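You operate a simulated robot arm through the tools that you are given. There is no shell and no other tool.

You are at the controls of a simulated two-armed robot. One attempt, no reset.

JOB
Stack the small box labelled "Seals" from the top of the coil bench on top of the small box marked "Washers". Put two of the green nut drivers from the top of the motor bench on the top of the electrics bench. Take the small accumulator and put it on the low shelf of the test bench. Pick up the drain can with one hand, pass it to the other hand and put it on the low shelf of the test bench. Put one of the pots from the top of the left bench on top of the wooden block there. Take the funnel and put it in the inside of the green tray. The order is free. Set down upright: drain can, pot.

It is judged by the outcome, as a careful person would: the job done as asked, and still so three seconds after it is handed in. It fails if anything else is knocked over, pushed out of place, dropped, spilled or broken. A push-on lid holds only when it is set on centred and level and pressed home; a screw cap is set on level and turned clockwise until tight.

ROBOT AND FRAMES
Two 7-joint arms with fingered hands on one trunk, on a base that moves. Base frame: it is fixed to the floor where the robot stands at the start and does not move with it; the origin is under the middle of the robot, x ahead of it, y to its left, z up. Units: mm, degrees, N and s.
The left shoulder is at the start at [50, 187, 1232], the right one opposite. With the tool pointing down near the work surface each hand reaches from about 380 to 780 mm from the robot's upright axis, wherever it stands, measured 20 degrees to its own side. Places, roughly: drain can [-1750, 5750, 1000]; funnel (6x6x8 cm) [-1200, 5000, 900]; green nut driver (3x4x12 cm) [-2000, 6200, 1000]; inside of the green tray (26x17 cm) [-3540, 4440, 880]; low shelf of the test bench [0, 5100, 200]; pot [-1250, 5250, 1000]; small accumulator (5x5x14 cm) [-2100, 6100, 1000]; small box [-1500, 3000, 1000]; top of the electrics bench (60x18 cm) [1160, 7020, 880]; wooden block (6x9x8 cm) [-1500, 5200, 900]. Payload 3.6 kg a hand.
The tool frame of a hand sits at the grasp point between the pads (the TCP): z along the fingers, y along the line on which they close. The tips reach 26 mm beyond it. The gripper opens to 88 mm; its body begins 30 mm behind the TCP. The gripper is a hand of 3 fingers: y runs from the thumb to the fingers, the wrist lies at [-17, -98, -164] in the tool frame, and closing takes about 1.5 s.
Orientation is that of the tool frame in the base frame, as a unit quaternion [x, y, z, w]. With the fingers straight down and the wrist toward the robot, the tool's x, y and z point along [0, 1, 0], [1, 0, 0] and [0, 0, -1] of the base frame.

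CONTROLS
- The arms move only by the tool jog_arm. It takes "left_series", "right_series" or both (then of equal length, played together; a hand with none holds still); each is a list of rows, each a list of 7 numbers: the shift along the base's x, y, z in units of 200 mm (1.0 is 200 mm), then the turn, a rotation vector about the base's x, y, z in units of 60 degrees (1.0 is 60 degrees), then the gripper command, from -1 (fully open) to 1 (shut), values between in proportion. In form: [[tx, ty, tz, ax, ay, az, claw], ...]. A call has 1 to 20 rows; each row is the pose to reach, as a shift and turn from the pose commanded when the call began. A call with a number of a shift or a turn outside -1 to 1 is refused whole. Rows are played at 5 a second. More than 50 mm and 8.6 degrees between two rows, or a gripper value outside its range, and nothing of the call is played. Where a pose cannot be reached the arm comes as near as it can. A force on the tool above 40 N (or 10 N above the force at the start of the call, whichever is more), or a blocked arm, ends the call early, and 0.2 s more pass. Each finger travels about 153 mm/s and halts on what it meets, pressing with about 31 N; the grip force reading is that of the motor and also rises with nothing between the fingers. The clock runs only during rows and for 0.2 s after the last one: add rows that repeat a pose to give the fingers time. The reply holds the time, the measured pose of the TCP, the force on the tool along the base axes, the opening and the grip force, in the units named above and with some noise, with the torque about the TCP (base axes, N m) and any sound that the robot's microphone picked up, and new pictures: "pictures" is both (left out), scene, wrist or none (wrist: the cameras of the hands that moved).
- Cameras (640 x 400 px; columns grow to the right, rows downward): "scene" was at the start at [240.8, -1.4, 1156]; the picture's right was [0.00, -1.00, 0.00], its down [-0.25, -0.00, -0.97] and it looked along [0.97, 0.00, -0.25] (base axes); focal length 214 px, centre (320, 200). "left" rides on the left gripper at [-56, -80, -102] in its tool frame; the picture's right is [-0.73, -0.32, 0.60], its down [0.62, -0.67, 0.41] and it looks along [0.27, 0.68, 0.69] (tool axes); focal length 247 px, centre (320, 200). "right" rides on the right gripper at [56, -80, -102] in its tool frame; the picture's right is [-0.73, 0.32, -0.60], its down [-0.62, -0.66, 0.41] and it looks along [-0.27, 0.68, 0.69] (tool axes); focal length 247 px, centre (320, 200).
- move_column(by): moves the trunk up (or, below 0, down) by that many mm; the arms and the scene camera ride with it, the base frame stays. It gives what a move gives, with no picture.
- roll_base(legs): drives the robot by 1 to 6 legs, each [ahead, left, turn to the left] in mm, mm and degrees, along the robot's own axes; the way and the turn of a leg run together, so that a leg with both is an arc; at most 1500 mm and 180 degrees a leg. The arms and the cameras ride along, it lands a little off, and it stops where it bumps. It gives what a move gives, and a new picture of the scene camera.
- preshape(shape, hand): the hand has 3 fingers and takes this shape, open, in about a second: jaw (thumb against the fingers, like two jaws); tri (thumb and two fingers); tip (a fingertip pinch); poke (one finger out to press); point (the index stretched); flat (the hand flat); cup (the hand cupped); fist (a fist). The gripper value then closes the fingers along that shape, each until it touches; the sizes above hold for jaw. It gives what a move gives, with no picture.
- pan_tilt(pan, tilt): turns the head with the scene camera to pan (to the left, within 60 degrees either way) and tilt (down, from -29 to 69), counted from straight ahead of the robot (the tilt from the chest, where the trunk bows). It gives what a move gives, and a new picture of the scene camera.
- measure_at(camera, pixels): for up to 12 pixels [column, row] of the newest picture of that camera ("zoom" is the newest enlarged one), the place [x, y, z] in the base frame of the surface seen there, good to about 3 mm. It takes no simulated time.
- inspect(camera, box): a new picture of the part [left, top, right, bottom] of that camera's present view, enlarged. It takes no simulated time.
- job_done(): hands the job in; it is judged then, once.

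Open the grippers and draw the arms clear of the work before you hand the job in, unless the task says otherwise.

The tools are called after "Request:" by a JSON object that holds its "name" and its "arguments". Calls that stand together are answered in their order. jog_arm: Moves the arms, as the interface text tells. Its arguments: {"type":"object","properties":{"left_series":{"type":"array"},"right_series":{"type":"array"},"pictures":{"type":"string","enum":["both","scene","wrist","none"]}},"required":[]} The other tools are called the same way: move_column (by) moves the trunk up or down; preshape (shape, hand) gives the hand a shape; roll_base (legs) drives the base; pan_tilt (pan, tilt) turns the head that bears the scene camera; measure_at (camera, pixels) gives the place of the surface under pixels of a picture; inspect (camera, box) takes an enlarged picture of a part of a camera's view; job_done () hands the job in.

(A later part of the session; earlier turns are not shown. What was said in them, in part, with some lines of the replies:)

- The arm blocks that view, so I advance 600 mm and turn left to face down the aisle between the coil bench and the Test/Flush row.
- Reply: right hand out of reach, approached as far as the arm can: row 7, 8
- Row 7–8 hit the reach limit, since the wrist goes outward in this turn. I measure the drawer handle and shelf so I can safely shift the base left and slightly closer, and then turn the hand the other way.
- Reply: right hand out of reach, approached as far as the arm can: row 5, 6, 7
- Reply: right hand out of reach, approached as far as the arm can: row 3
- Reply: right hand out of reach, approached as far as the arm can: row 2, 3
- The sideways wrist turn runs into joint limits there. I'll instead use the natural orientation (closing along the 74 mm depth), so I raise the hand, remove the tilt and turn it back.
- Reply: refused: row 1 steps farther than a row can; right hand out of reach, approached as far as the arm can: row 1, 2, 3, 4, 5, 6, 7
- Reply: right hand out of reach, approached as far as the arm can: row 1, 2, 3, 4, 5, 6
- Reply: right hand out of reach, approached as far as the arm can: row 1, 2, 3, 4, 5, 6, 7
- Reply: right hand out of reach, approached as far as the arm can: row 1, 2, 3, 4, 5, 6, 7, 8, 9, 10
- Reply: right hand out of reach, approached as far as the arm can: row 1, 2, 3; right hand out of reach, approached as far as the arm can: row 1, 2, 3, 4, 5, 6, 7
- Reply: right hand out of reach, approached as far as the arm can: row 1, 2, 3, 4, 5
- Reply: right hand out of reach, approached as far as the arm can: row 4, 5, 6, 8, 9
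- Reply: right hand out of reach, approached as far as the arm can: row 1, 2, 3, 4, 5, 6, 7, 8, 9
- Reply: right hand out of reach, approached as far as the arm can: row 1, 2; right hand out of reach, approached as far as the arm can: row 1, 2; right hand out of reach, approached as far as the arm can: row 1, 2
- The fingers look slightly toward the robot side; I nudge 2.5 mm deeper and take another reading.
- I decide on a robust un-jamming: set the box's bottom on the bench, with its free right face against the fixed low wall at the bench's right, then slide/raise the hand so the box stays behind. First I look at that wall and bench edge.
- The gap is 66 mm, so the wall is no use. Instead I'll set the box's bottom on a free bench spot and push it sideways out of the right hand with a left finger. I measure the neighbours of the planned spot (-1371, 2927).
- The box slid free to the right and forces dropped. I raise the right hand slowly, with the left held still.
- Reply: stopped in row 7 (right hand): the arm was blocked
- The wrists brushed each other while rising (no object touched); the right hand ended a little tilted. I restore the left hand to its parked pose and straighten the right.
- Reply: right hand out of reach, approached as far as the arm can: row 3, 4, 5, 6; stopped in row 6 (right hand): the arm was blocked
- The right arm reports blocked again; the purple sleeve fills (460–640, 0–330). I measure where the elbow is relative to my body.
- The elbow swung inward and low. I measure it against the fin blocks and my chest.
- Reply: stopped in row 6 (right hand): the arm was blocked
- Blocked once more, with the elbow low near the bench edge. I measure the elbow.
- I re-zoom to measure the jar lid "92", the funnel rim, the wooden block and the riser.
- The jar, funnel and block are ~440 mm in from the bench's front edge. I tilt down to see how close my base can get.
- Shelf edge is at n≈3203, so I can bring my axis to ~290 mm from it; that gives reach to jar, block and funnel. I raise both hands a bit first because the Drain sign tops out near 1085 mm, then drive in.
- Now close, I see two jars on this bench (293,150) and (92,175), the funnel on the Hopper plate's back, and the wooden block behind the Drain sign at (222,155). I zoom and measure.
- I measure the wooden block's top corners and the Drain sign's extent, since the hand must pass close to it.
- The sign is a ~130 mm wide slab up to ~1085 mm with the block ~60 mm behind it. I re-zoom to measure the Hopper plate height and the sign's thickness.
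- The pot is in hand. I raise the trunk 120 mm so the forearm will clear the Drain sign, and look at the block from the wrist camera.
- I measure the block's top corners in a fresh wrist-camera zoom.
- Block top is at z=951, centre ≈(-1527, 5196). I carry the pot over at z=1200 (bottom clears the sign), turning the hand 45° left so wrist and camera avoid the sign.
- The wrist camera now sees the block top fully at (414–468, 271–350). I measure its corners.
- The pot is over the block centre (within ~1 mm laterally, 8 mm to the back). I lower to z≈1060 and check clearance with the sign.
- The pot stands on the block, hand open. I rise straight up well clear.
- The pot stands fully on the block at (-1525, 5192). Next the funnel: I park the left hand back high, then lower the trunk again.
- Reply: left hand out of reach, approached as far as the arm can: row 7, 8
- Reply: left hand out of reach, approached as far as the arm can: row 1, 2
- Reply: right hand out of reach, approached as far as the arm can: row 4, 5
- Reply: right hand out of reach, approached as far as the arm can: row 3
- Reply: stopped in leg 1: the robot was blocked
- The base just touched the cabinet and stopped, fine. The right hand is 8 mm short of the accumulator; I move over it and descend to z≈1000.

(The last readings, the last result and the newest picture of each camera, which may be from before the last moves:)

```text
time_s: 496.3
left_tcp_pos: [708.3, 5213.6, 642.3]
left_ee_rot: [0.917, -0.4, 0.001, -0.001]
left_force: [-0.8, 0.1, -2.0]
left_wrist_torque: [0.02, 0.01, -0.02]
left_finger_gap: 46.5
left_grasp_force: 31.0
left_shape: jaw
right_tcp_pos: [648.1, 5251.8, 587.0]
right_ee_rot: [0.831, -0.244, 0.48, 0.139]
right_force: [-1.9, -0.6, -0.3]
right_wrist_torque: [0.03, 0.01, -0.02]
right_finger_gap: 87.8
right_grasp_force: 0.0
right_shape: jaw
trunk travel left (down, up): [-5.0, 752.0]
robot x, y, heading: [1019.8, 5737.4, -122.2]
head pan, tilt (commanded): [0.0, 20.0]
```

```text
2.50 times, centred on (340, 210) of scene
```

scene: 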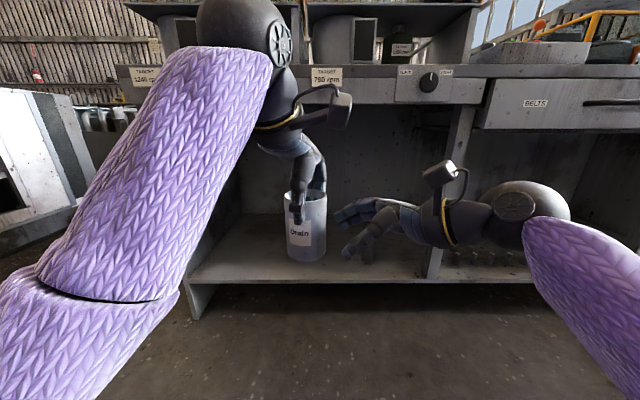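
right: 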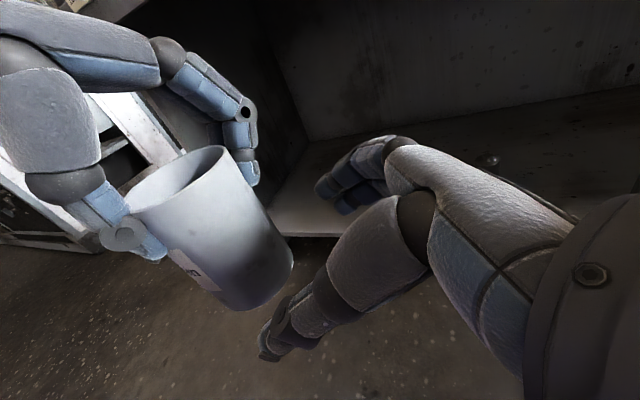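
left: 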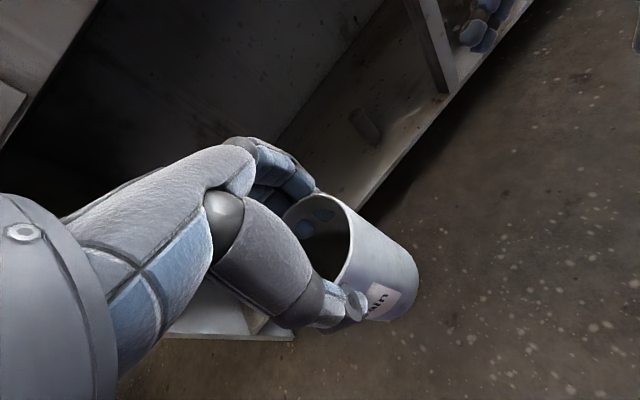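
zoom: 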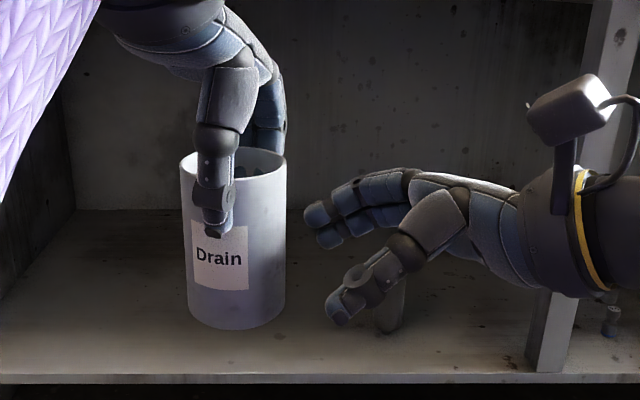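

Clear view: the right fingers are aligned with the can's lower half, below the left fingertips. I move the right hand 54 mm left around the can in small steps.

Request:
{"name": "jog_arm", "arguments": {"right_series": [[0.046, -0.03, 0, 0, 0, 0, -1], [0.092, -0.059, 0, 0, 0, 0, -1], [0.137, -0.088, 0, 0, 0, 0, -1], [0.183, -0.117, 0, 0, 0, 0, -1], [0.227, -0.145, 0, 0, 0, 0, -1], [0.227, -0.145, 0, 0, 0, 0, -1]], "pictures": "both"}}

Request:
{"name": "inspect", "arguments": {"camera": "scene", "box": [240, 130, 440, 290]}}

```text
time_s: 497.7
left_tcp_pos: [708.0, 5214.0, 641.1]
left_ee_rot: [0.916, -0.4, 0.0, -0.001]
left_force: [-0.6, -0.9, -0.5]
left_wrist_torque: [0.01, 0.01, -0.01]
left_finger_gap: 46.6
left_grasp_force: 30.8
left_shape: jaw
right_tcp_pos: [692.6, 5222.9, 587.1]
right_ee_rot: [0.831, -0.244, 0.48, 0.139]
right_force: [0.2, 0.3, 0.1]
right_wrist_torque: [-0.02, 0.02, 0.0]
right_finger_gap: 87.6
right_grasp_force: 0.0
right_shape: jaw
trunk travel left (down, up): [-5.0, 752.0]
robot x, y, heading: [1018.3, 5738.1, -122.3]
head pan, tilt (commanded): [0.0, 20.0]
```

scene: 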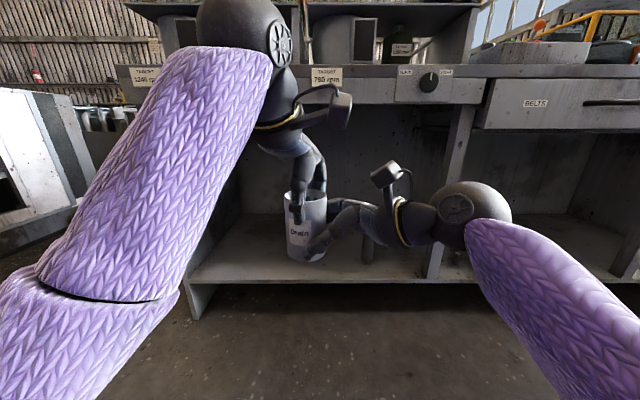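
right: 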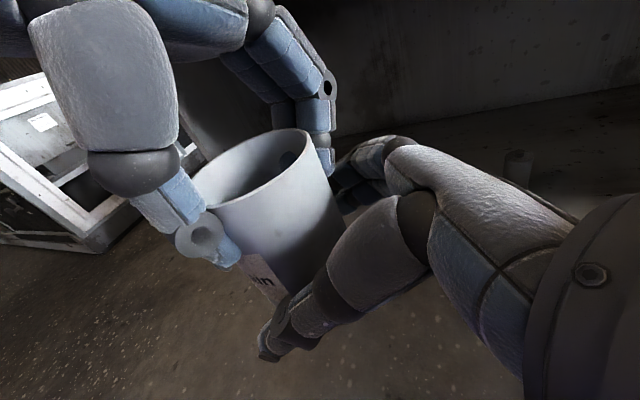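

```text
2.50 times, centred on (340, 210) of scene
```

zoom: 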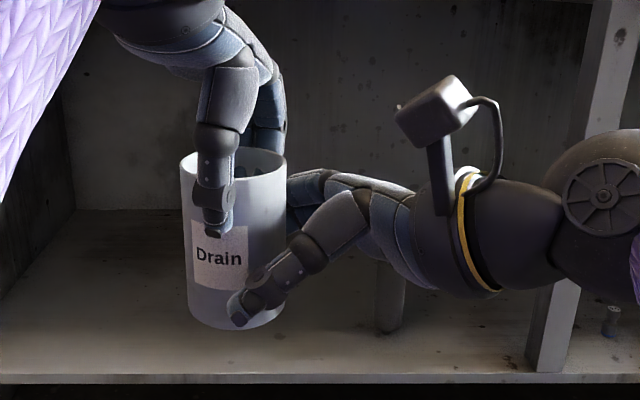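

Both hands surround the can without touching each other. I close the right hand on its lower part.

Request:
{"name": "jog_arm", "arguments": {"right_series": [[0, 0, 0, 0, 0, 0, -0.7], [0, 0, 0, 0, 0, 0, -0.5], [0, 0, 0, 0, 0, 0, -0.3], [0, 0, 0, 0, 0, 0, 0.0], [0, 0, 0, 0, 0, 0, 0.5], [0, 0, 0, 0, 0, 0, 1], [0, 0, 0, 0, 0, 0, 1], [0, 0, 0, 0, 0, 0, 1], [0, 0, 0, 0, 0, 0, 1]], "pictures": "wrist"}}

Request:
{"name": "inspect", "arguments": {"camera": "scene", "box": [240, 130, 440, 290]}}

```text
time_s: 499.7
left_tcp_pos: [708.2, 5213.4, 640.3]
left_ee_rot: [0.916, -0.401, 0.001, -0.001]
left_force: [8.1, 8.1, -0.7]
left_wrist_torque: [0.25, -0.36, 0.26]
left_finger_gap: 45.6
left_grasp_force: 31.6
left_shape: jaw
right_tcp_pos: [691.9, 5222.8, 587.2]
right_ee_rot: [0.832, -0.244, 0.479, 0.139]
right_force: [-6.4, -7.4, 0.5]
right_wrist_torque: [0.19, -0.09, -0.46]
right_finger_gap: 45.6
right_grasp_force: 31.3
right_shape: jaw
trunk travel left (down, up): [-5.0, 752.0]
robot x, y, heading: [1018.5, 5738.1, -122.5]
head pan, tilt (commanded): [0.0, 20.0]
```

right: 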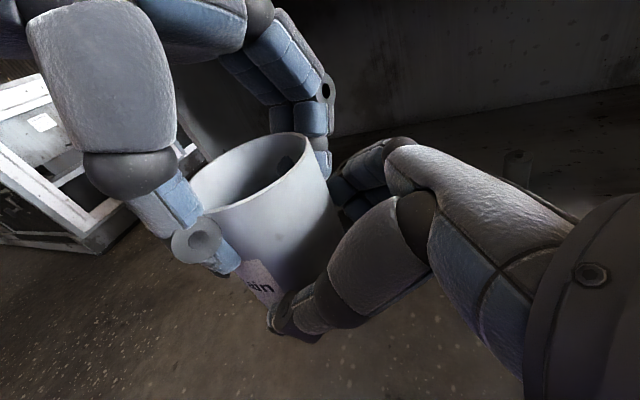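

```text
2.50 times, centred on (340, 210) of scene
```

zoom: 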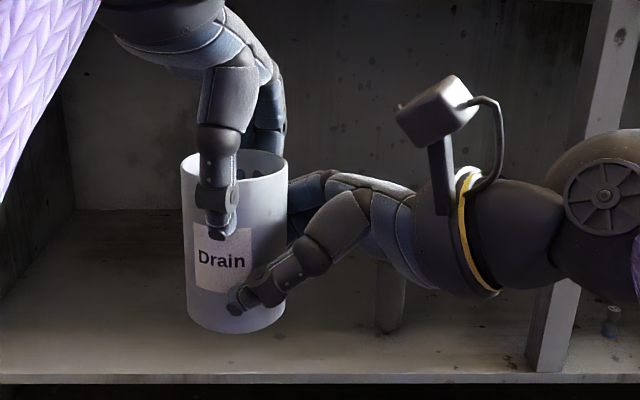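

The right hand holds (31 N). Now I open the left hand gradually to release the can to the right.

Request:
{"name": "jog_arm", "arguments": {"left_series": [[0, 0, 0, 0, 0, 0, 0.5], [0, 0, 0, 0, 0, 0, 0.1], [0, 0, 0, 0, 0, 0, -0.2], [0, 0, 0, 0, 0, 0, -0.4], [0, 0, 0, 0, 0, 0, -0.7], [0, 0, 0, 0, 0, 0, -1], [0, 0, 0, 0, 0, 0, -1], [0, 0, 0, 0, 0, 0, -1]], "right_series": [[0, 0, 0, 0, 0, 0, 1], [0, 0, 0, 0, 0, 0, 1], [0, 0, 0, 0, 0, 0, 1], [0, 0, 0, 0, 0, 0, 1], [0, 0, 0, 0, 0, 0, 1], [0, 0, 0, 0, 0, 0, 1], [0, 0, 0, 0, 0, 0, 1], [0, 0, 0, 0, 0, 0, 1]], "pictures": "wrist"}}

Request:
{"name": "inspect", "arguments": {"camera": "scene", "box": [240, 130, 440, 290]}}

```text
time_s: 501.5
left_tcp_pos: [708.0, 5213.7, 641.3]
left_ee_rot: [0.916, -0.4, 0.0, 0.0]
left_force: [0.2, 0.8, 0.1]
left_wrist_torque: [-0.01, -0.01, 0.02]
left_finger_gap: 88.0
left_grasp_force: 0.1
left_shape: jaw
right_tcp_pos: [691.6, 5222.7, 587.2]
right_ee_rot: [0.831, -0.245, 0.479, 0.14]
right_force: [0.5, -1.7, -0.1]
right_wrist_torque: [0.0, 0.01, -0.03]
right_finger_gap: 45.8
right_grasp_force: 30.8
right_shape: jaw
trunk travel left (down, up): [-5.0, 752.0]
robot x, y, heading: [1015.6, 5738.3, -122.5]
head pan, tilt (commanded): [0.0, 20.0]
```

right: 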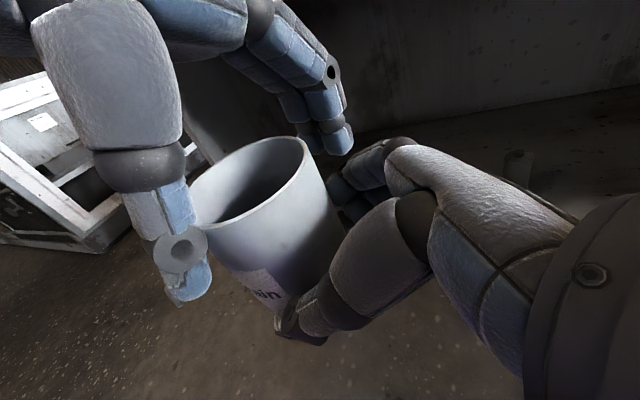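
left: 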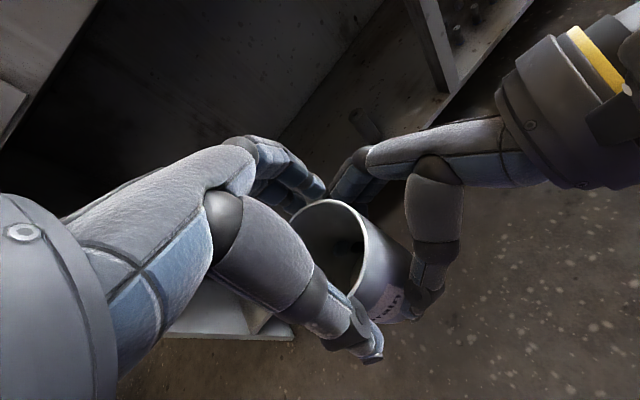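

```text
2.50 times, centred on (340, 210) of scene
```

zoom: 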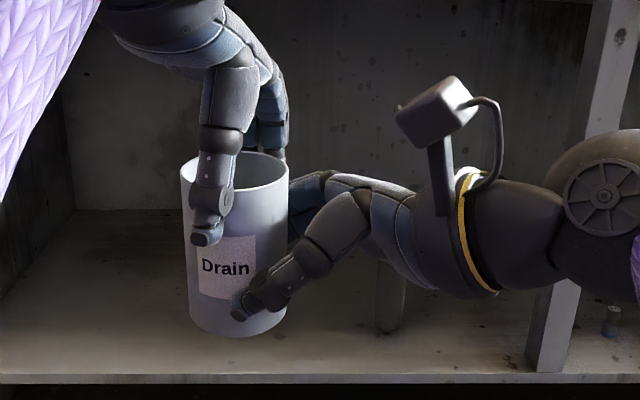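

The can is now held by the right hand alone. I raise the left hand straight up out of the way and then aside.

Request:
{"name": "jog_arm", "arguments": {"left_series": [[0, 0, 0.08, 0, 0, 0, -1], [0, 0, 0.2, 0, 0, 0, -1], [0, 0, 0.35, 0, 0, 0, -1], [0, 0, 0.5, 0, 0, 0, -1], [0.15, -0.1, 0.55, 0, 0, 0, -1], [0.33, -0.21, 0.55, 0, 0, 0.05, -1], [0.5, -0.32, 0.55, 0, 0, 0.1, -1], [0.67, -0.43, 0.5, 0, 0, 0.15, -1], [0.84, -0.54, 0.4, 0, 0, 0.2, -1]], "pictures": "both"}}

```text
time_s: 503.5
left_tcp_pos: [869.1, 5096.1, 692.5]
left_ee_rot: [0.954, -0.301, 0.001, 0.001]
left_force: [0.0, 0.7, 0.1]
left_wrist_torque: [-0.01, -0.03, 0.0]
left_finger_gap: 87.9
left_grasp_force: 0.0
left_shape: jaw
left hand out of reach, approached as far as the arm can: row 3, 4, 5, 6, 7, 8, 9
right_tcp_pos: [691.7, 5222.6, 587.7]
right_ee_rot: [0.831, -0.244, 0.48, 0.14]
right_force: [-0.9, 0.0, 0.3]
right_wrist_torque: [0.01, -0.02, 0.01]
right_finger_gap: 45.6
right_grasp_force: 30.8
right_shape: jaw
trunk travel left (down, up): [-5.0, 752.0]
robot x, y, heading: [1020.6, 5739.6, -122.4]
head pan, tilt (commanded): [0.0, 20.0]
```

scene: 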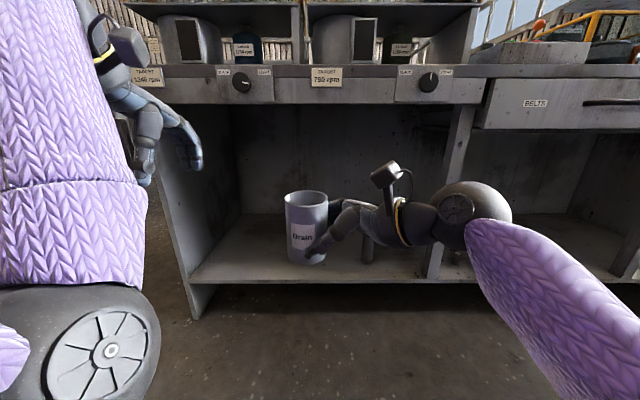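
left: 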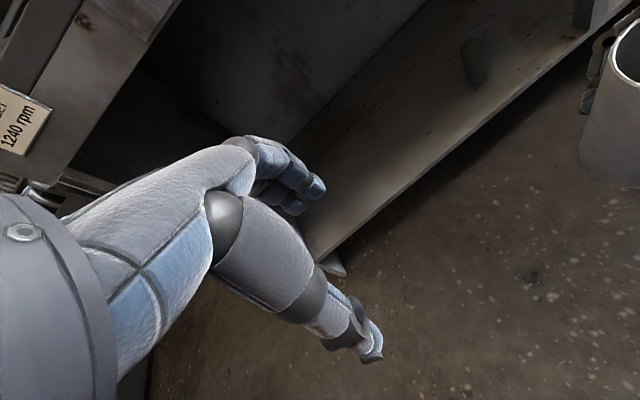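

Hand-over complete. I lower the left hand (it must pass under the bench later) and yaw the right hand −45° so its wrist comes back toward me, keeping the can upright.

Request:
{"name": "jog_arm", "arguments": {"left_series": [[0.02, 0.0, -0.14, 0, 0, 0, -1], [0.04, 0.0, -0.28, 0, 0, 0, -1], [0.06, 0.0, -0.42, 0, 0, 0, -1], [0.06, 0.0, -0.56, 0, 0, 0, -1], [0.06, 0.0, -0.7, 0, 0, 0, -1], [0.06, 0.0, -0.85, 0, 0, 0, -1], [0.06, 0.0, -1.0, 0, 0, 0, -1], [0.06, 0.0, -1.0, 0, 0, 0, -1]], "right_series": [[0, 0, 0, 0, 0, -0.1, 1], [0, 0, 0, 0, 0, -0.2, 1], [0, 0, 0, 0, 0, -0.31, 1], [0, 0, 0, 0, 0, -0.42, 1], [0, 0, 0, 0, 0, -0.53, 1], [0, 0, 0, 0, 0, -0.64, 1], [0, 0, 0, 0, 0, -0.75, 1], [0, 0, 0, 0, 0, -0.75, 1]], "pictures": "both"}}

```text
time_s: 504.7
left_tcp_pos: [881.8, 5096.8, 567.3]
left_ee_rot: [0.953, -0.302, 0.0, -0.001]
left_force: [-0.6, 0.2, -0.2]
left_wrist_torque: [0.01, 0.03, 0.02]
left_finger_gap: 87.9
left_grasp_force: 0.0
left_shape: jaw
right_tcp_pos: [632.9, 5227.2, 586.9]
right_ee_rot: [0.794, -0.41, 0.338, 0.295]
right_force: [-0.8, -0.9, 0.7]
right_wrist_torque: [0.02, 0.04, 0.05]
right_finger_gap: 45.4
right_grasp_force: 30.8
right_shape: jaw
trunk travel left (down, up): [-5.0, 752.0]
robot x, y, heading: [1019.1, 5738.1, -122.5]
head pan, tilt (commanded): [0.0, 20.0]
stopped in row 5 (right hand): the arm was blocked; the commanded pose is now the measured one
```

scene: 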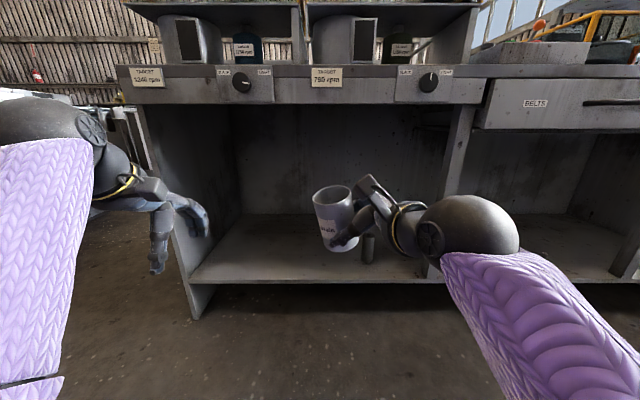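
right: 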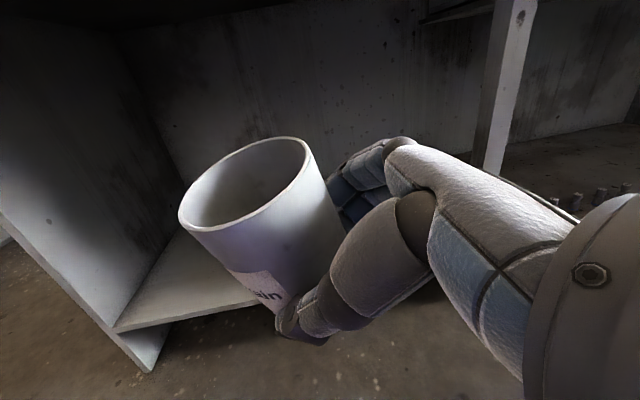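
left: 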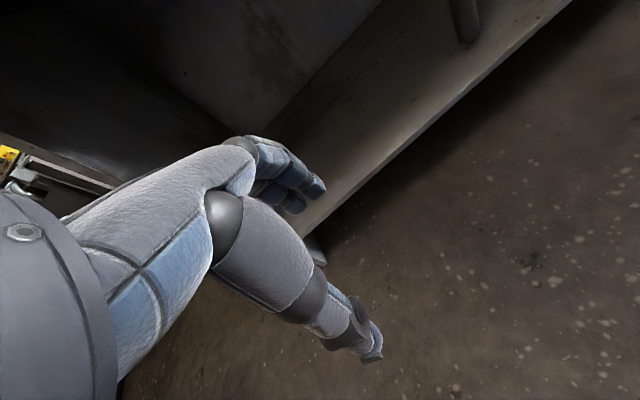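

The yaw got blocked partway (hand now ~−36° with a ~13° lean of the can). I level the can again at yaw −30° while shifting the hand a little to the right for arm room.

Request:
{"name": "jog_arm", "arguments": {"right_series": [[-0.06, 0.04, 0, -0.004, -0.04, -0.005, 1], [-0.12, 0.08, 0, -0.008, -0.09, -0.011, 1], [-0.18, 0.115, 0, -0.012, -0.13, -0.017, 1], [-0.22, 0.14, 0, -0.017, -0.18, -0.023, 1], [-0.253, 0.161, 0, -0.0207, -0.218, -0.028, 1], [-0.253, 0.161, 0, -0.0207, -0.218, -0.028, 1]], "pictures": "both"}}

```text
time_s: 506.1
left_tcp_pos: [880.7, 5095.9, 567.0]
left_ee_rot: [0.953, -0.302, 0.0, -0.001]
left_force: [0.4, 0.1, -0.2]
left_wrist_torque: [-0.03, 0.01, 0.0]
left_finger_gap: 87.9
left_grasp_force: 0.0
left_shape: jaw
right_tcp_pos: [584.9, 5258.7, 587.3]
right_ee_rot: [0.738, -0.45, 0.429, 0.26]
right_force: [-0.4, 0.2, 1.0]
right_wrist_torque: [0.04, 0.02, -0.02]
right_finger_gap: 45.4
right_grasp_force: 31.0
right_shape: jaw
trunk travel left (down, up): [-5.0, 752.0]
robot x, y, heading: [1014.4, 5735.2, -122.6]
head pan, tilt (commanded): [0.0, 20.0]
```

scene: 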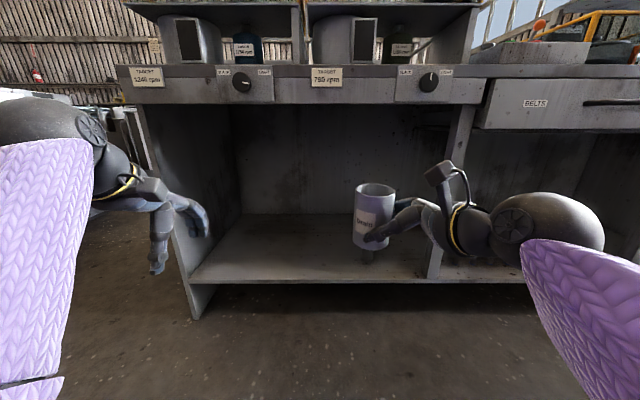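
right: 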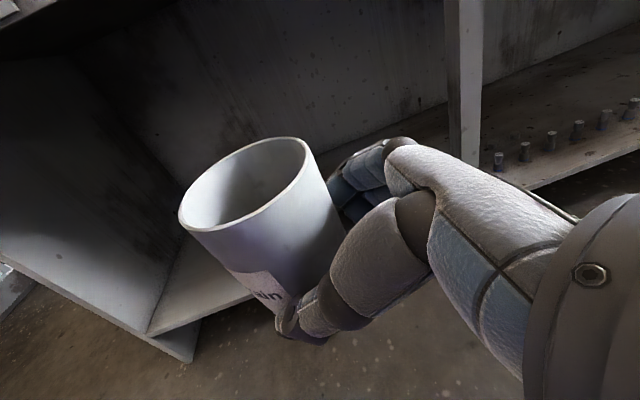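

The can is upright again in the right hand at yaw −30°. I lower both hands further (can toward shelf height) and draw in slightly, checking reach.

Request:
{"name": "jog_arm", "arguments": {"left_series": [[0, 0, -0.12, 0, 0, 0, -1], [0, 0, -0.25, 0, 0, 0, -1], [0, 0, -0.38, 0, 0, 0, -1], [0, 0, -0.5, 0, 0, 0, -1], [0, 0, -0.62, 0, 0, 0, -1], [0, 0, -0.73, 0, 0, 0, -1]], "right_series": [[0.02, 0.03, -0.16, 0, 0, 0, 1], [0.04, 0.06, -0.32, 0, 0, 0, 1], [0.06, 0.09, -0.48, 0, 0, 0, 1], [0.08, 0.12, -0.64, 0, 0, 0, 1], [0.1, 0.16, -0.8, 0, 0, 0, 1], [0.11, 0.17, -0.95, 0, 0, 0, 1]], "pictures": "none"}}

Request:
{"name": "jog_arm", "arguments": {"right_series": [[0, 0, -0.15, 0, 0, 0, 1], [0, 0, -0.3, 0, 0, 0, 1], [0, 0, -0.45, 0, 0, 0, 1], [0, 0, -0.6, 0, 0, 0, 1], [0, 0, -0.65, 0, 0, 0, 1]], "pictures": "both"}}

```text
time_s: 507.5
left_tcp_pos: [882.3, 5096.8, 420.5]
left_ee_rot: [0.953, -0.302, 0.0, -0.001]
left_force: [0.3, 1.1, 0.6]
left_wrist_torque: [-0.01, -0.01, 0.01]
left_finger_gap: 88.1
left_grasp_force: 0.0
left_shape: jaw
right_tcp_pos: [608.0, 5293.1, 398.0]
right_ee_rot: [0.739, -0.45, 0.429, 0.259]
right_force: [0.1, 1.0, -0.2]
right_wrist_torque: [0.0, 0.0, 0.01]
right_finger_gap: 45.6
right_grasp_force: 31.3
right_shape: jaw
trunk travel left (down, up): [-5.0, 752.0]
robot x, y, heading: [1014.2, 5736.3, -122.3]
head pan, tilt (commanded): [0.0, 20.0]
```

```text
time_s: 508.7
left_tcp_pos: [881.4, 5096.1, 421.5]
left_ee_rot: [0.953, -0.302, 0.0, -0.002]
left_force: [-0.2, 0.1, 0.9]
left_wrist_torque: [0.0, 0.03, 0.03]
left_finger_gap: 87.7
left_grasp_force: 0.1
left_shape: jaw
right_tcp_pos: [606.7, 5292.1, 268.6]
right_ee_rot: [0.74, -0.449, 0.429, 0.259]
right_force: [0.5, 1.0, -0.6]
right_wrist_torque: [0.02, 0.0, -0.03]
right_finger_gap: 45.5
right_grasp_force: 30.7
right_shape: jaw
trunk travel left (down, up): [-5.0, 752.0]
robot x, y, heading: [1014.8, 5740.4, -122.4]
head pan, tilt (commanded): [0.0, 20.0]
```

scene: 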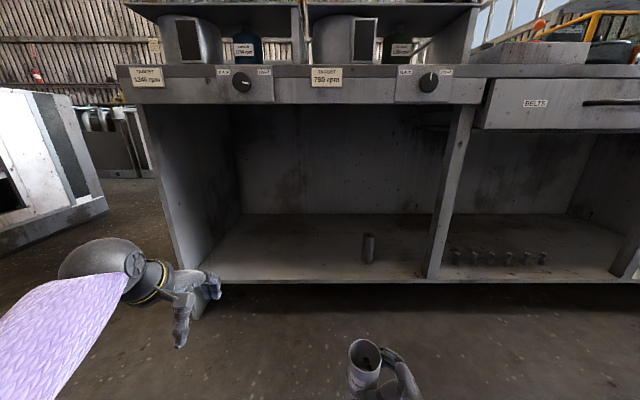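
right: 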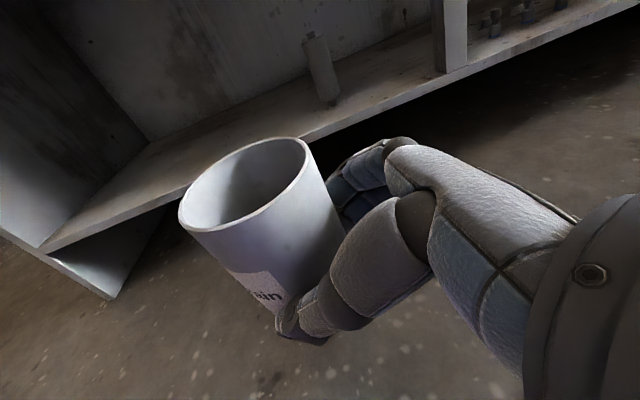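

Reach is good (596 mm ahead at z 269). I shift the left hand inward, move the base 130 mm left so the can lands clear of the accumulator, then drive in.

Request:
{"name": "jog_arm", "arguments": {"left_series": [[-0.1, 0.065, 0, 0, 0, 0, -1], [-0.2, 0.13, 0, 0, 0, 0, -1], [-0.335, 0.215, 0, 0, 0, 0, -1]], "pictures": "none"}}

Request:
{"name": "roll_base", "arguments": {"legs": [[0, 130, 0], [280, 0, 0]]}}

```text
time_s: 509.5
left_tcp_pos: [814.3, 5138.5, 420.4]
left_ee_rot: [0.954, -0.301, 0.002, -0.001]
left_force: [-0.3, -0.4, 0.0]
left_wrist_torque: [0.02, 0.01, -0.03]
left_finger_gap: 87.9
left_grasp_force: 0.0
left_shape: jaw
right_tcp_pos: [607.5, 5292.4, 268.4]
right_ee_rot: [0.739, -0.449, 0.429, 0.26]
right_force: [0.1, -0.2, 0.2]
right_wrist_torque: [0.02, 0.01, -0.07]
right_finger_gap: 45.4
right_grasp_force: 30.8
right_shape: jaw
trunk travel left (down, up): [-5.0, 752.0]
robot x, y, heading: [1019.5, 5740.3, -122.5]
head pan, tilt (commanded): [0.0, 20.0]
```

```text
time_s: 512.3
left_tcp_pos: [773.5, 4832.9, 420.8]
left_ee_rot: [0.953, -0.302, 0.0, -0.001]
left_force: [-0.5, 0.1, -0.1]
left_wrist_torque: [0.02, -0.01, 0.01]
left_finger_gap: 88.2
left_grasp_force: 0.0
left_shape: jaw
right_tcp_pos: [567.0, 4986.4, 268.7]
right_ee_rot: [0.739, -0.45, 0.429, 0.259]
right_force: [-0.1, 1.1, 0.2]
right_wrist_torque: [0.02, 0.02, 0.0]
right_finger_gap: 45.4
right_grasp_force: 31.6
right_shape: jaw
trunk travel left (down, up): [-5.0, 752.0]
robot x, y, heading: [978.9, 5431.6, -122.4]
head pan, tilt (commanded): [0.0, 20.0]
```

scene: 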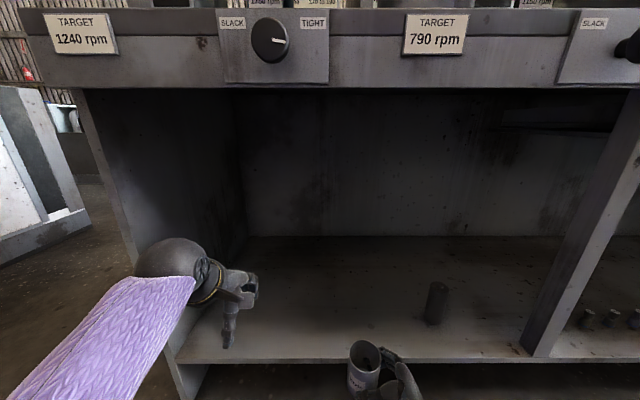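

Clearances look right (can bottom ≈232 vs shelf 199.5). I drive in the remaining 156 mm.

Request:
{"name": "roll_base", "arguments": {"legs": [[156, 0, 0]]}}

Request:
{"name": "pan_tilt", "arguments": {"pan": -10, "tilt": 45}}

```text
time_s: 513.7
left_tcp_pos: [688.3, 4702.1, 421.4]
left_ee_rot: [0.953, -0.303, 0.001, -0.001]
left_force: [0.0, -0.3, 0.3]
left_wrist_torque: [-0.02, -0.01, 0.02]
left_finger_gap: 87.9
left_grasp_force: 0.0
left_shape: jaw
right_tcp_pos: [481.1, 4854.2, 267.2]
right_ee_rot: [0.74, -0.449, 0.429, 0.259]
right_force: [0.2, 0.3, -0.6]
right_wrist_torque: [0.01, 0.0, -0.01]
right_finger_gap: 45.3
right_grasp_force: 30.4
right_shape: jaw
trunk travel left (down, up): [-5.0, 752.0]
robot x, y, heading: [891.0, 5299.1, -122.6]
head pan, tilt (commanded): [0.0, 20.0]
```

scene: 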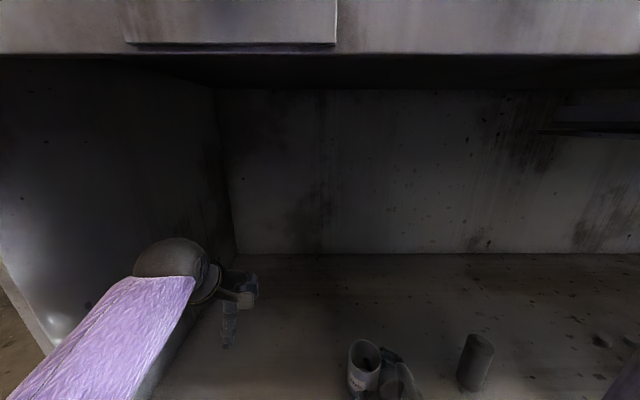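

```text
time_s: 514.6
left_tcp_pos: [689.2, 4700.9, 420.5]
left_ee_rot: [0.953, -0.304, 0.001, 0.0]
left_force: [-0.4, 1.1, -0.1]
left_wrist_torque: [-0.03, 0.0, -0.04]
left_finger_gap: 87.8
left_grasp_force: 0.1
left_shape: jaw
right_tcp_pos: [482.7, 4854.6, 267.3]
right_ee_rot: [0.739, -0.45, 0.428, 0.259]
right_force: [-0.1, -0.2, -0.4]
right_wrist_torque: [0.02, -0.01, -0.03]
right_finger_gap: 45.5
right_grasp_force: 30.8
right_shape: jaw
trunk travel left (down, up): [-5.0, 752.0]
robot x, y, heading: [893.8, 5298.7, -122.4]
head pan, tilt (commanded): [-10.0, 45.0]
```

scene: 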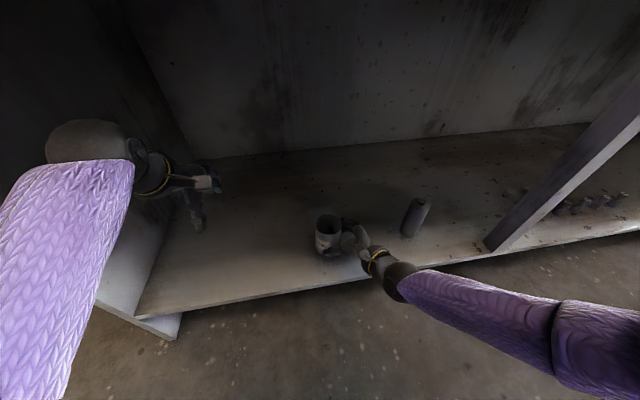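

From above: the can is over the shelf, clear of the accumulator. I lower it to just above the shelf and check.

Request:
{"name": "jog_arm", "arguments": {"right_series": [[0, 0, -0.04, 0, 0, 0, 1], [0, 0, -0.08, 0, 0, 0, 1], [0, 0, -0.115, 0, 0, 0, 1], [0, 0, -0.13, 0, 0, 0, 1], [0, 0, -0.13, 0, 0, 0, 1]], "pictures": "both"}}

Request:
{"name": "inspect", "arguments": {"camera": "scene", "box": [290, 190, 440, 300]}}

```text
time_s: 515.8
left_tcp_pos: [688.6, 4700.9, 421.3]
left_ee_rot: [0.953, -0.303, 0.001, -0.001]
left_force: [-0.3, 0.4, -0.3]
left_wrist_torque: [0.0, 0.02, 0.01]
left_finger_gap: 88.0
left_grasp_force: 0.1
left_shape: jaw
right_tcp_pos: [482.5, 4855.1, 240.5]
right_ee_rot: [0.74, -0.45, 0.428, 0.259]
right_force: [0.3, 0.0, 0.1]
right_wrist_torque: [0.04, 0.01, -0.04]
right_finger_gap: 45.5
right_grasp_force: 31.1
right_shape: jaw
trunk travel left (down, up): [-5.0, 752.0]
robot x, y, heading: [893.1, 5296.3, -122.4]
head pan, tilt (commanded): [-10.0, 45.0]
```

scene: 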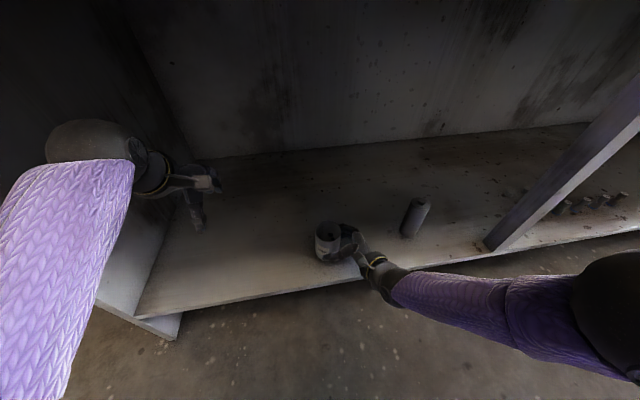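
right: 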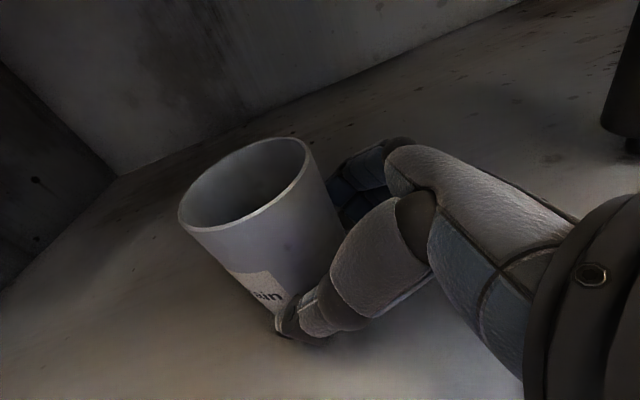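

```text
3.64 times, centred on (365, 245) of scene
```

zoom: 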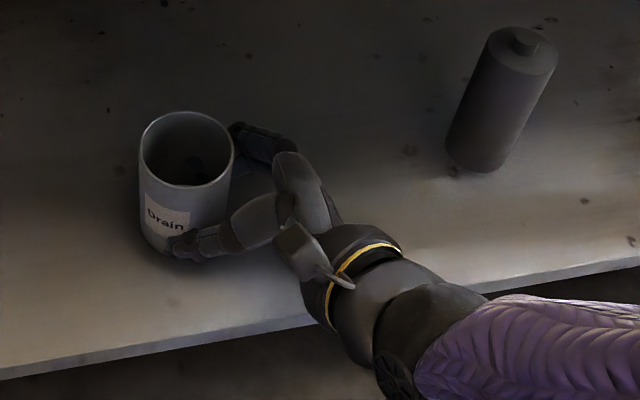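

I check that the rim is level by measuring four rim points.

Request:
{"name": "measure_at", "arguments": {"camera": "zoom", "pixels": [[143, 150], [230, 150], [186, 114], [187, 186], [155, 125], [220, 125], [150, 170], [222, 172]]}}

Request:
{"name": "jog_arm", "arguments": {"right_series": [[0, 0, -0.008, 0, 0, 0, 1], [0, 0, -0.015, 0, 0, 0, 1], [0, 0, -0.015, 0, 0, 0, 1]], "pictures": "none"}}

```text
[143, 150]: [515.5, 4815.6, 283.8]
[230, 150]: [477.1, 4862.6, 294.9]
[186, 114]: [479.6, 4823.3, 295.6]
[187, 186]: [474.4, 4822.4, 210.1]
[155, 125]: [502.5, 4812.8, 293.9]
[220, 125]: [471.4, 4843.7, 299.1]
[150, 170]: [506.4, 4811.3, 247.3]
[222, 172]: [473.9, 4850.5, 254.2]
```

```text
time_s: 516.6
left_tcp_pos: [689.1, 4701.1, 421.5]
left_ee_rot: [0.953, -0.303, 0.002, -0.001]
left_force: [-0.1, -0.4, 0.7]
left_wrist_torque: [0.0, 0.01, -0.01]
left_finger_gap: 87.8
left_grasp_force: 0.2
left_shape: jaw
right_tcp_pos: [481.5, 4853.7, 238.8]
right_ee_rot: [0.739, -0.449, 0.429, 0.261]
right_force: [0.2, -0.3, 0.0]
right_wrist_torque: [0.0, 0.02, -0.01]
right_finger_gap: 45.4
right_grasp_force: 30.8
right_shape: jaw
trunk travel left (down, up): [-5.0, 752.0]
robot x, y, heading: [891.9, 5302.1, -122.7]
head pan, tilt (commanded): [-10.0, 45.0]
```

The rim readings suggest a few degrees of lean. I zoom in further for a better estimate.

Request:
{"name": "inspect", "arguments": {"camera": "scene", "box": [305, 210, 365, 270]}}

Request:
{"name": "inspect", "arguments": {"camera": "right", "box": [150, 110, 370, 350]}}

```text
6.67 times, centred on (335, 240) of scene
```

zoom: 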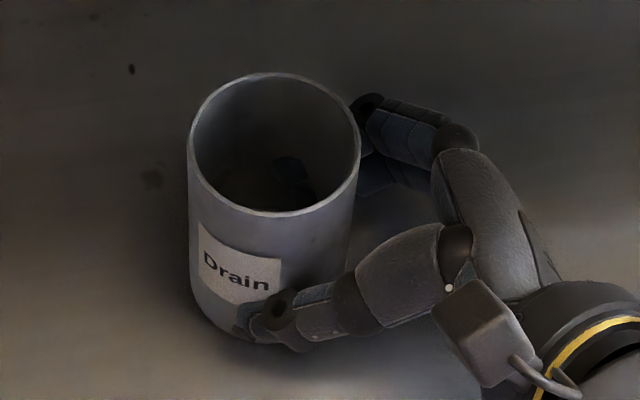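

```text
1.67 times, centred on (260, 230) of right
```

zoom: 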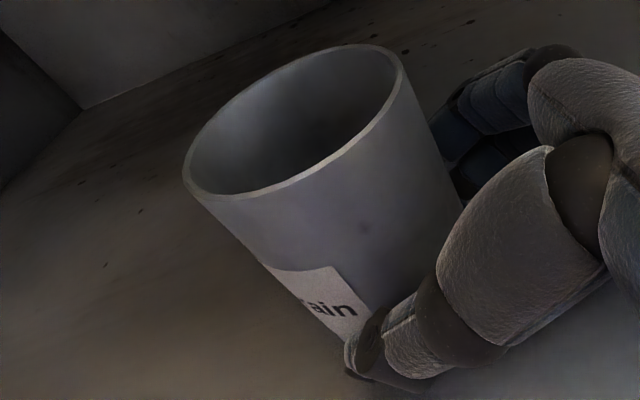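

Request:
{"name": "measure_at", "arguments": {"camera": "zoom", "pixels": [[190, 175], [207, 130], [270, 80], [340, 49], [390, 56], [396, 90], [350, 143], [290, 178], [230, 194], [300, 66], [370, 118], [260, 187]]}}

```text
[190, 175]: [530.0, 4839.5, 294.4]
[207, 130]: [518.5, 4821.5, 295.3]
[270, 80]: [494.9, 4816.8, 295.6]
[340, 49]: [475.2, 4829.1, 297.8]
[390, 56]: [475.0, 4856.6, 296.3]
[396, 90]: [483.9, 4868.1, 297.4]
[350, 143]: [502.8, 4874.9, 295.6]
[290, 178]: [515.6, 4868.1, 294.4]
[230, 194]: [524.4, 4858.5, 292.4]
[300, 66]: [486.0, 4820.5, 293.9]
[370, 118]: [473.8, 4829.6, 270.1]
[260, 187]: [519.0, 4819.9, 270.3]
```

The lean is only ~3.5° (left side low). I correct it with a small turn, then creep down to contact.

Request:
{"name": "jog_arm", "arguments": {"right_series": [[0, 0, 0.01, 0, -0.03, 0, 1], [0, 0, 0.01, 0, -0.055, 0, 1], [0, 0, 0.0, 0, -0.055, 0, 1], [0, 0, -0.01, 0, -0.055, 0, 1], [0, 0, -0.015, 0, -0.055, 0, 1], [0, 0, -0.015, 0, -0.055, 0, 1]], "pictures": "none"}}

Request:
{"name": "jog_arm", "arguments": {"right_series": [[0, 0, -0.006, 0, 0, 0, 1], [0, 0, -0.01, 0, 0, 0, 1], [0, 0, -0.01, 0, 0, 0, 1]], "pictures": "none"}}

```text
time_s: 518.0
left_tcp_pos: [687.8, 4701.8, 421.7]
left_ee_rot: [0.953, -0.303, 0.001, -0.001]
left_force: [-0.6, -0.4, -0.1]
left_wrist_torque: [-0.01, 0.0, 0.0]
left_finger_gap: 87.8
left_grasp_force: 0.1
left_shape: jaw
right_tcp_pos: [482.0, 4853.7, 236.5]
right_ee_rot: [0.727, -0.457, 0.45, 0.247]
right_force: [0.5, -0.3, 3.1]
right_wrist_torque: [-0.03, 0.07, 0.02]
right_finger_gap: 45.3
right_grasp_force: 30.8
right_shape: jaw
trunk travel left (down, up): [-5.0, 752.0]
robot x, y, heading: [890.9, 5299.0, -122.8]
head pan, tilt (commanded): [-10.0, 45.0]
```

```text
time_s: 518.8
left_tcp_pos: [687.1, 4700.3, 420.6]
left_ee_rot: [0.953, -0.303, 0.001, 0.0]
left_force: [0.4, -0.3, 0.8]
left_wrist_torque: [0.03, 0.02, -0.03]
left_finger_gap: 87.8
left_grasp_force: 0.1
left_shape: jaw
right_tcp_pos: [482.0, 4855.2, 236.5]
right_ee_rot: [0.727, -0.456, 0.45, 0.246]
right_force: [0.4, -2.3, 5.1]
right_wrist_torque: [-0.08, 0.04, 0.0]
right_finger_gap: 45.2
right_grasp_force: 30.1
right_shape: jaw
trunk travel left (down, up): [-5.0, 752.0]
robot x, y, heading: [895.0, 5301.7, -122.8]
head pan, tilt (commanded): [-10.0, 45.0]
```

The can rests on the shelf (5 N). I open the right hand slowly.

Request:
{"name": "jog_arm", "arguments": {"right_series": [[0, 0, 0.004, 0, 0, 0, 1], [0, 0, 0.004, 0, 0, 0, 0.6], [0, 0, 0.004, 0, 0, 0, 0.3], [0, 0, 0.004, 0, 0, 0, 0.0], [0, 0, 0.004, 0, 0, 0, -0.2], [0, 0, 0.004, 0, 0, 0, -0.4], [0, 0, 0.004, 0, 0, 0, -0.7], [0, 0, 0.004, 0, 0, 0, -1], [0, 0, 0.004, 0, 0, 0, -1], [0, 0, 0.004, 0, 0, 0, -1]], "pictures": "both"}}

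Request:
{"name": "inspect", "arguments": {"camera": "scene", "box": [290, 190, 440, 300]}}

```text
time_s: 521.0
left_tcp_pos: [688.3, 4702.0, 422.3]
left_ee_rot: [0.953, -0.303, 0.001, -0.001]
left_force: [0.0, 1.1, -0.6]
left_wrist_torque: [0.0, 0.01, -0.04]
left_finger_gap: 87.7
left_grasp_force: 0.0
left_shape: jaw
right_tcp_pos: [481.4, 4855.0, 235.4]
right_ee_rot: [0.726, -0.458, 0.45, 0.247]
right_force: [-1.0, 0.0, 0.6]
right_wrist_torque: [0.02, 0.01, -0.01]
right_finger_gap: 87.9
right_grasp_force: 0.0
right_shape: jaw
trunk travel left (down, up): [-5.0, 752.0]
robot x, y, heading: [892.9, 5299.6, -122.8]
head pan, tilt (commanded): [-10.0, 45.0]
```

scene: 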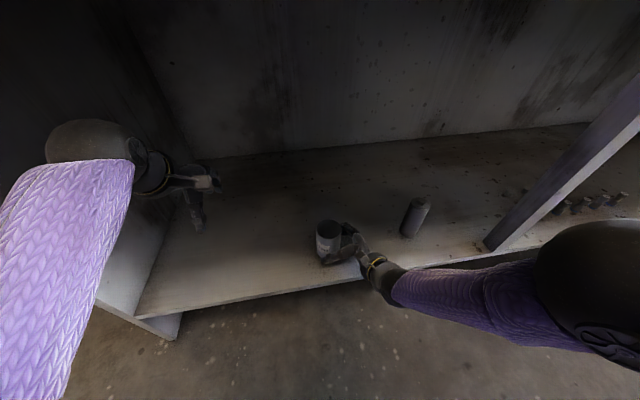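
right: 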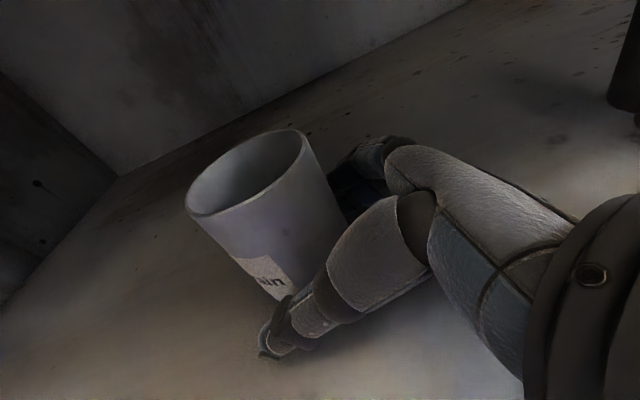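

```text
3.64 times, centred on (365, 245) of scene
```

zoom: 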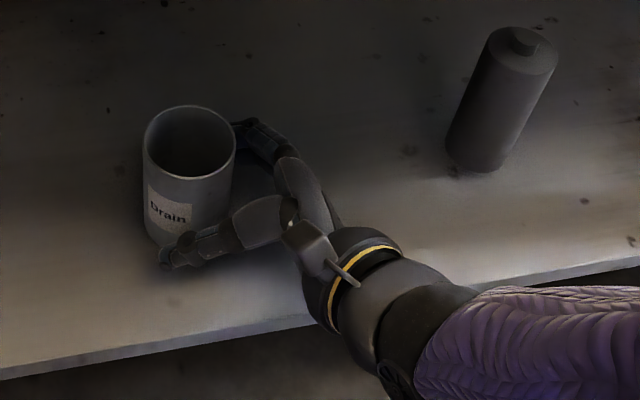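

The can stands upright on its own. I withdraw the right hand back along its own axis (away and up), not touching the can.

Request:
{"name": "jog_arm", "arguments": {"right_series": [[-0.03, 0.055, 0.034, 0, 0, 0, -1], [-0.064, 0.116, 0.071, 0, 0, 0, -1], [-0.107, 0.193, 0.118, 0, 0, 0, -1], [-0.15, 0.27, 0.166, 0, 0, 0, -1], [-0.192, 0.347, 0.25, 0, 0, 0, -1], [-0.22, 0.4, 0.35, 0, 0, 0, -1]], "pictures": "both"}}

Request:
{"name": "inspect", "arguments": {"camera": "scene", "box": [290, 190, 440, 300]}}

```text
time_s: 522.4
left_tcp_pos: [689.7, 4701.1, 421.1]
left_ee_rot: [0.953, -0.304, 0.002, -0.001]
left_force: [-0.7, -0.3, 0.1]
left_wrist_torque: [0.0, -0.02, -0.01]
left_finger_gap: 87.8
left_grasp_force: 0.1
left_shape: jaw
right_tcp_pos: [438.2, 4933.7, 306.5]
right_ee_rot: [0.727, -0.457, 0.449, 0.245]
right_force: [0.0, 0.1, 0.0]
right_wrist_torque: [0.03, 0.0, 0.04]
right_finger_gap: 87.6
right_grasp_force: 0.0
right_shape: jaw
trunk travel left (down, up): [-5.0, 752.0]
robot x, y, heading: [894.9, 5297.3, -122.6]
head pan, tilt (commanded): [-10.0, 45.0]
```

scene: 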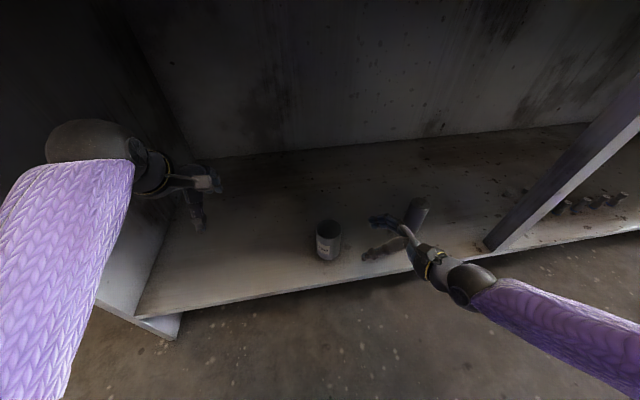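
right: 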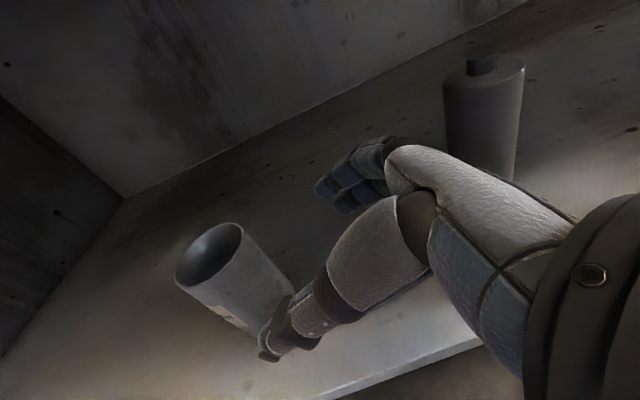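

```text
3.64 times, centred on (365, 245) of scene
```

zoom: 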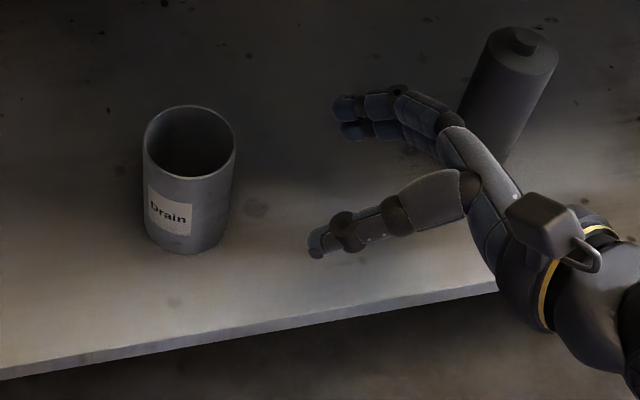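

The can stands alone. I reverse straight out of the bay; both hands move away from the objects.

Request:
{"name": "roll_base", "arguments": {"legs": [[-200, 0, 0], [-250, 0, 0]]}}

Request:
{"name": "pan_tilt", "arguments": {"pan": 0, "tilt": 25}}

```text
time_s: 525.4
left_tcp_pos: [931.5, 5080.5, 421.9]
left_ee_rot: [0.953, -0.302, 0.001, 0.0]
left_force: [0.3, 0.5, 0.0]
left_wrist_torque: [-0.02, 0.02, 0.01]
left_finger_gap: 87.8
left_grasp_force: 0.0
left_shape: jaw
right_tcp_pos: [681.0, 5313.8, 305.0]
right_ee_rot: [0.727, -0.456, 0.451, 0.246]
right_force: [0.6, -0.9, 0.6]
right_wrist_torque: [-0.02, -0.02, 0.01]
right_finger_gap: 87.5
right_grasp_force: 0.0
right_shape: jaw
trunk travel left (down, up): [-5.0, 752.0]
robot x, y, heading: [1134.4, 5675.5, -122.5]
head pan, tilt (commanded): [-10.0, 45.0]
```

scene: 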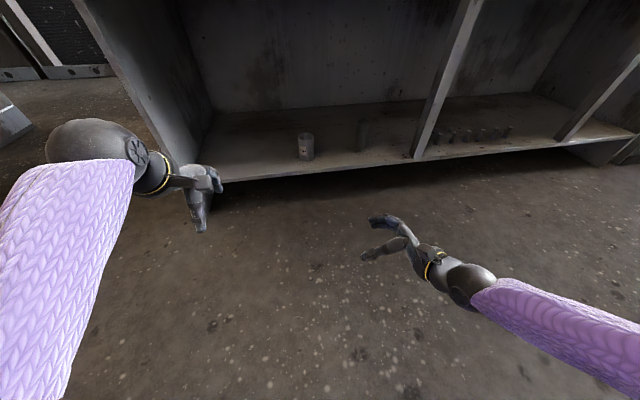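

```text
time_s: 526.2
left_tcp_pos: [931.5, 5079.3, 421.3]
left_ee_rot: [0.953, -0.303, 0.002, 0.0]
left_force: [0.1, 0.1, 0.3]
left_wrist_torque: [0.01, 0.0, 0.0]
left_finger_gap: 87.9
left_grasp_force: 0.1
left_shape: jaw
right_tcp_pos: [681.7, 5313.2, 306.2]
right_ee_rot: [0.727, -0.456, 0.451, 0.245]
right_force: [0.1, 0.0, 0.1]
right_wrist_torque: [-0.03, 0.04, -0.03]
right_finger_gap: 87.7
right_grasp_force: 0.1
right_shape: jaw
trunk travel left (down, up): [-5.0, 752.0]
robot x, y, heading: [1135.3, 5679.1, -122.2]
head pan, tilt (commanded): [0.0, 25.0]
```

scene: 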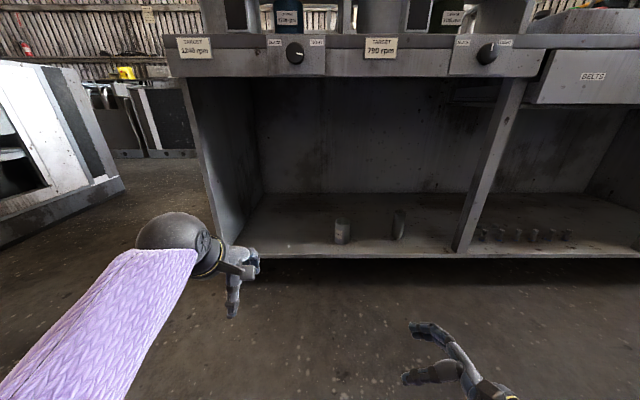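

The can (341,232) and the accumulator (399,225) both stand on the low shelf. I zoom in to confirm.

Request:
{"name": "inspect", "arguments": {"camera": "scene", "box": [310, 180, 430, 260]}}

```text
5.00 times, centred on (370, 220) of scene
```

zoom: 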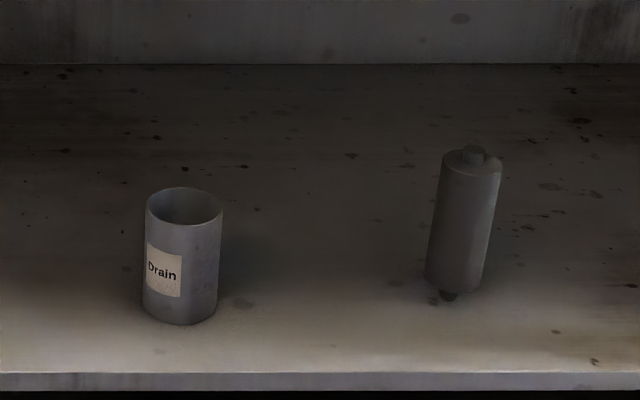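

All six jobs have been done and checked in the pictures: the boxes are stacked, two nut drivers are on the electrics bench, and the accumulator and drain can stand on the test bench's low shelf. The pot is on the wooden block and the funnel is in the green tray. Both grippers are open and clear of the work, so I hand the job in.

Request:
{"name": "job_done", "arguments": {}}

```text
The job is handed in.
```

I finished all six tasks and handed the job in; I don't have the judge's verdict yet. I checked each placement in the pictures right after setting the object down.

- **Seals box:** It sits squarely on the Washers box. The first time, it jammed in the right hand when I opened it. I pushed it free on the bench with the left hand, picked it up again and stacked it.
- **Nut drivers:** Two green ones stand upright on the electrics bench, in the clear area behind the testers.
- **Small accumulator:** It stands in the empty bay of the test bench's low shelf. It rests on its narrow end stub, as it did on the motor bench, so it is the least stable of the placed objects.
- **Drain can:** I picked it up with the left hand, passed it to the right hand in mid-air, and set it upright on the same shelf, clear of the accumulator.
- **Pot:** Pot 92 stands upright on the wooden block behind the Drain sign.
- **Funnel:** It stands on its stem in the green tray marked "Sound".

My base lightly touched the motor bench cabinet once and stopped. Nothing on that bench looked moved afterwards. I did not go back to look at the earlier placements before handing in. Both grippers are open and the arms are clear of the work.
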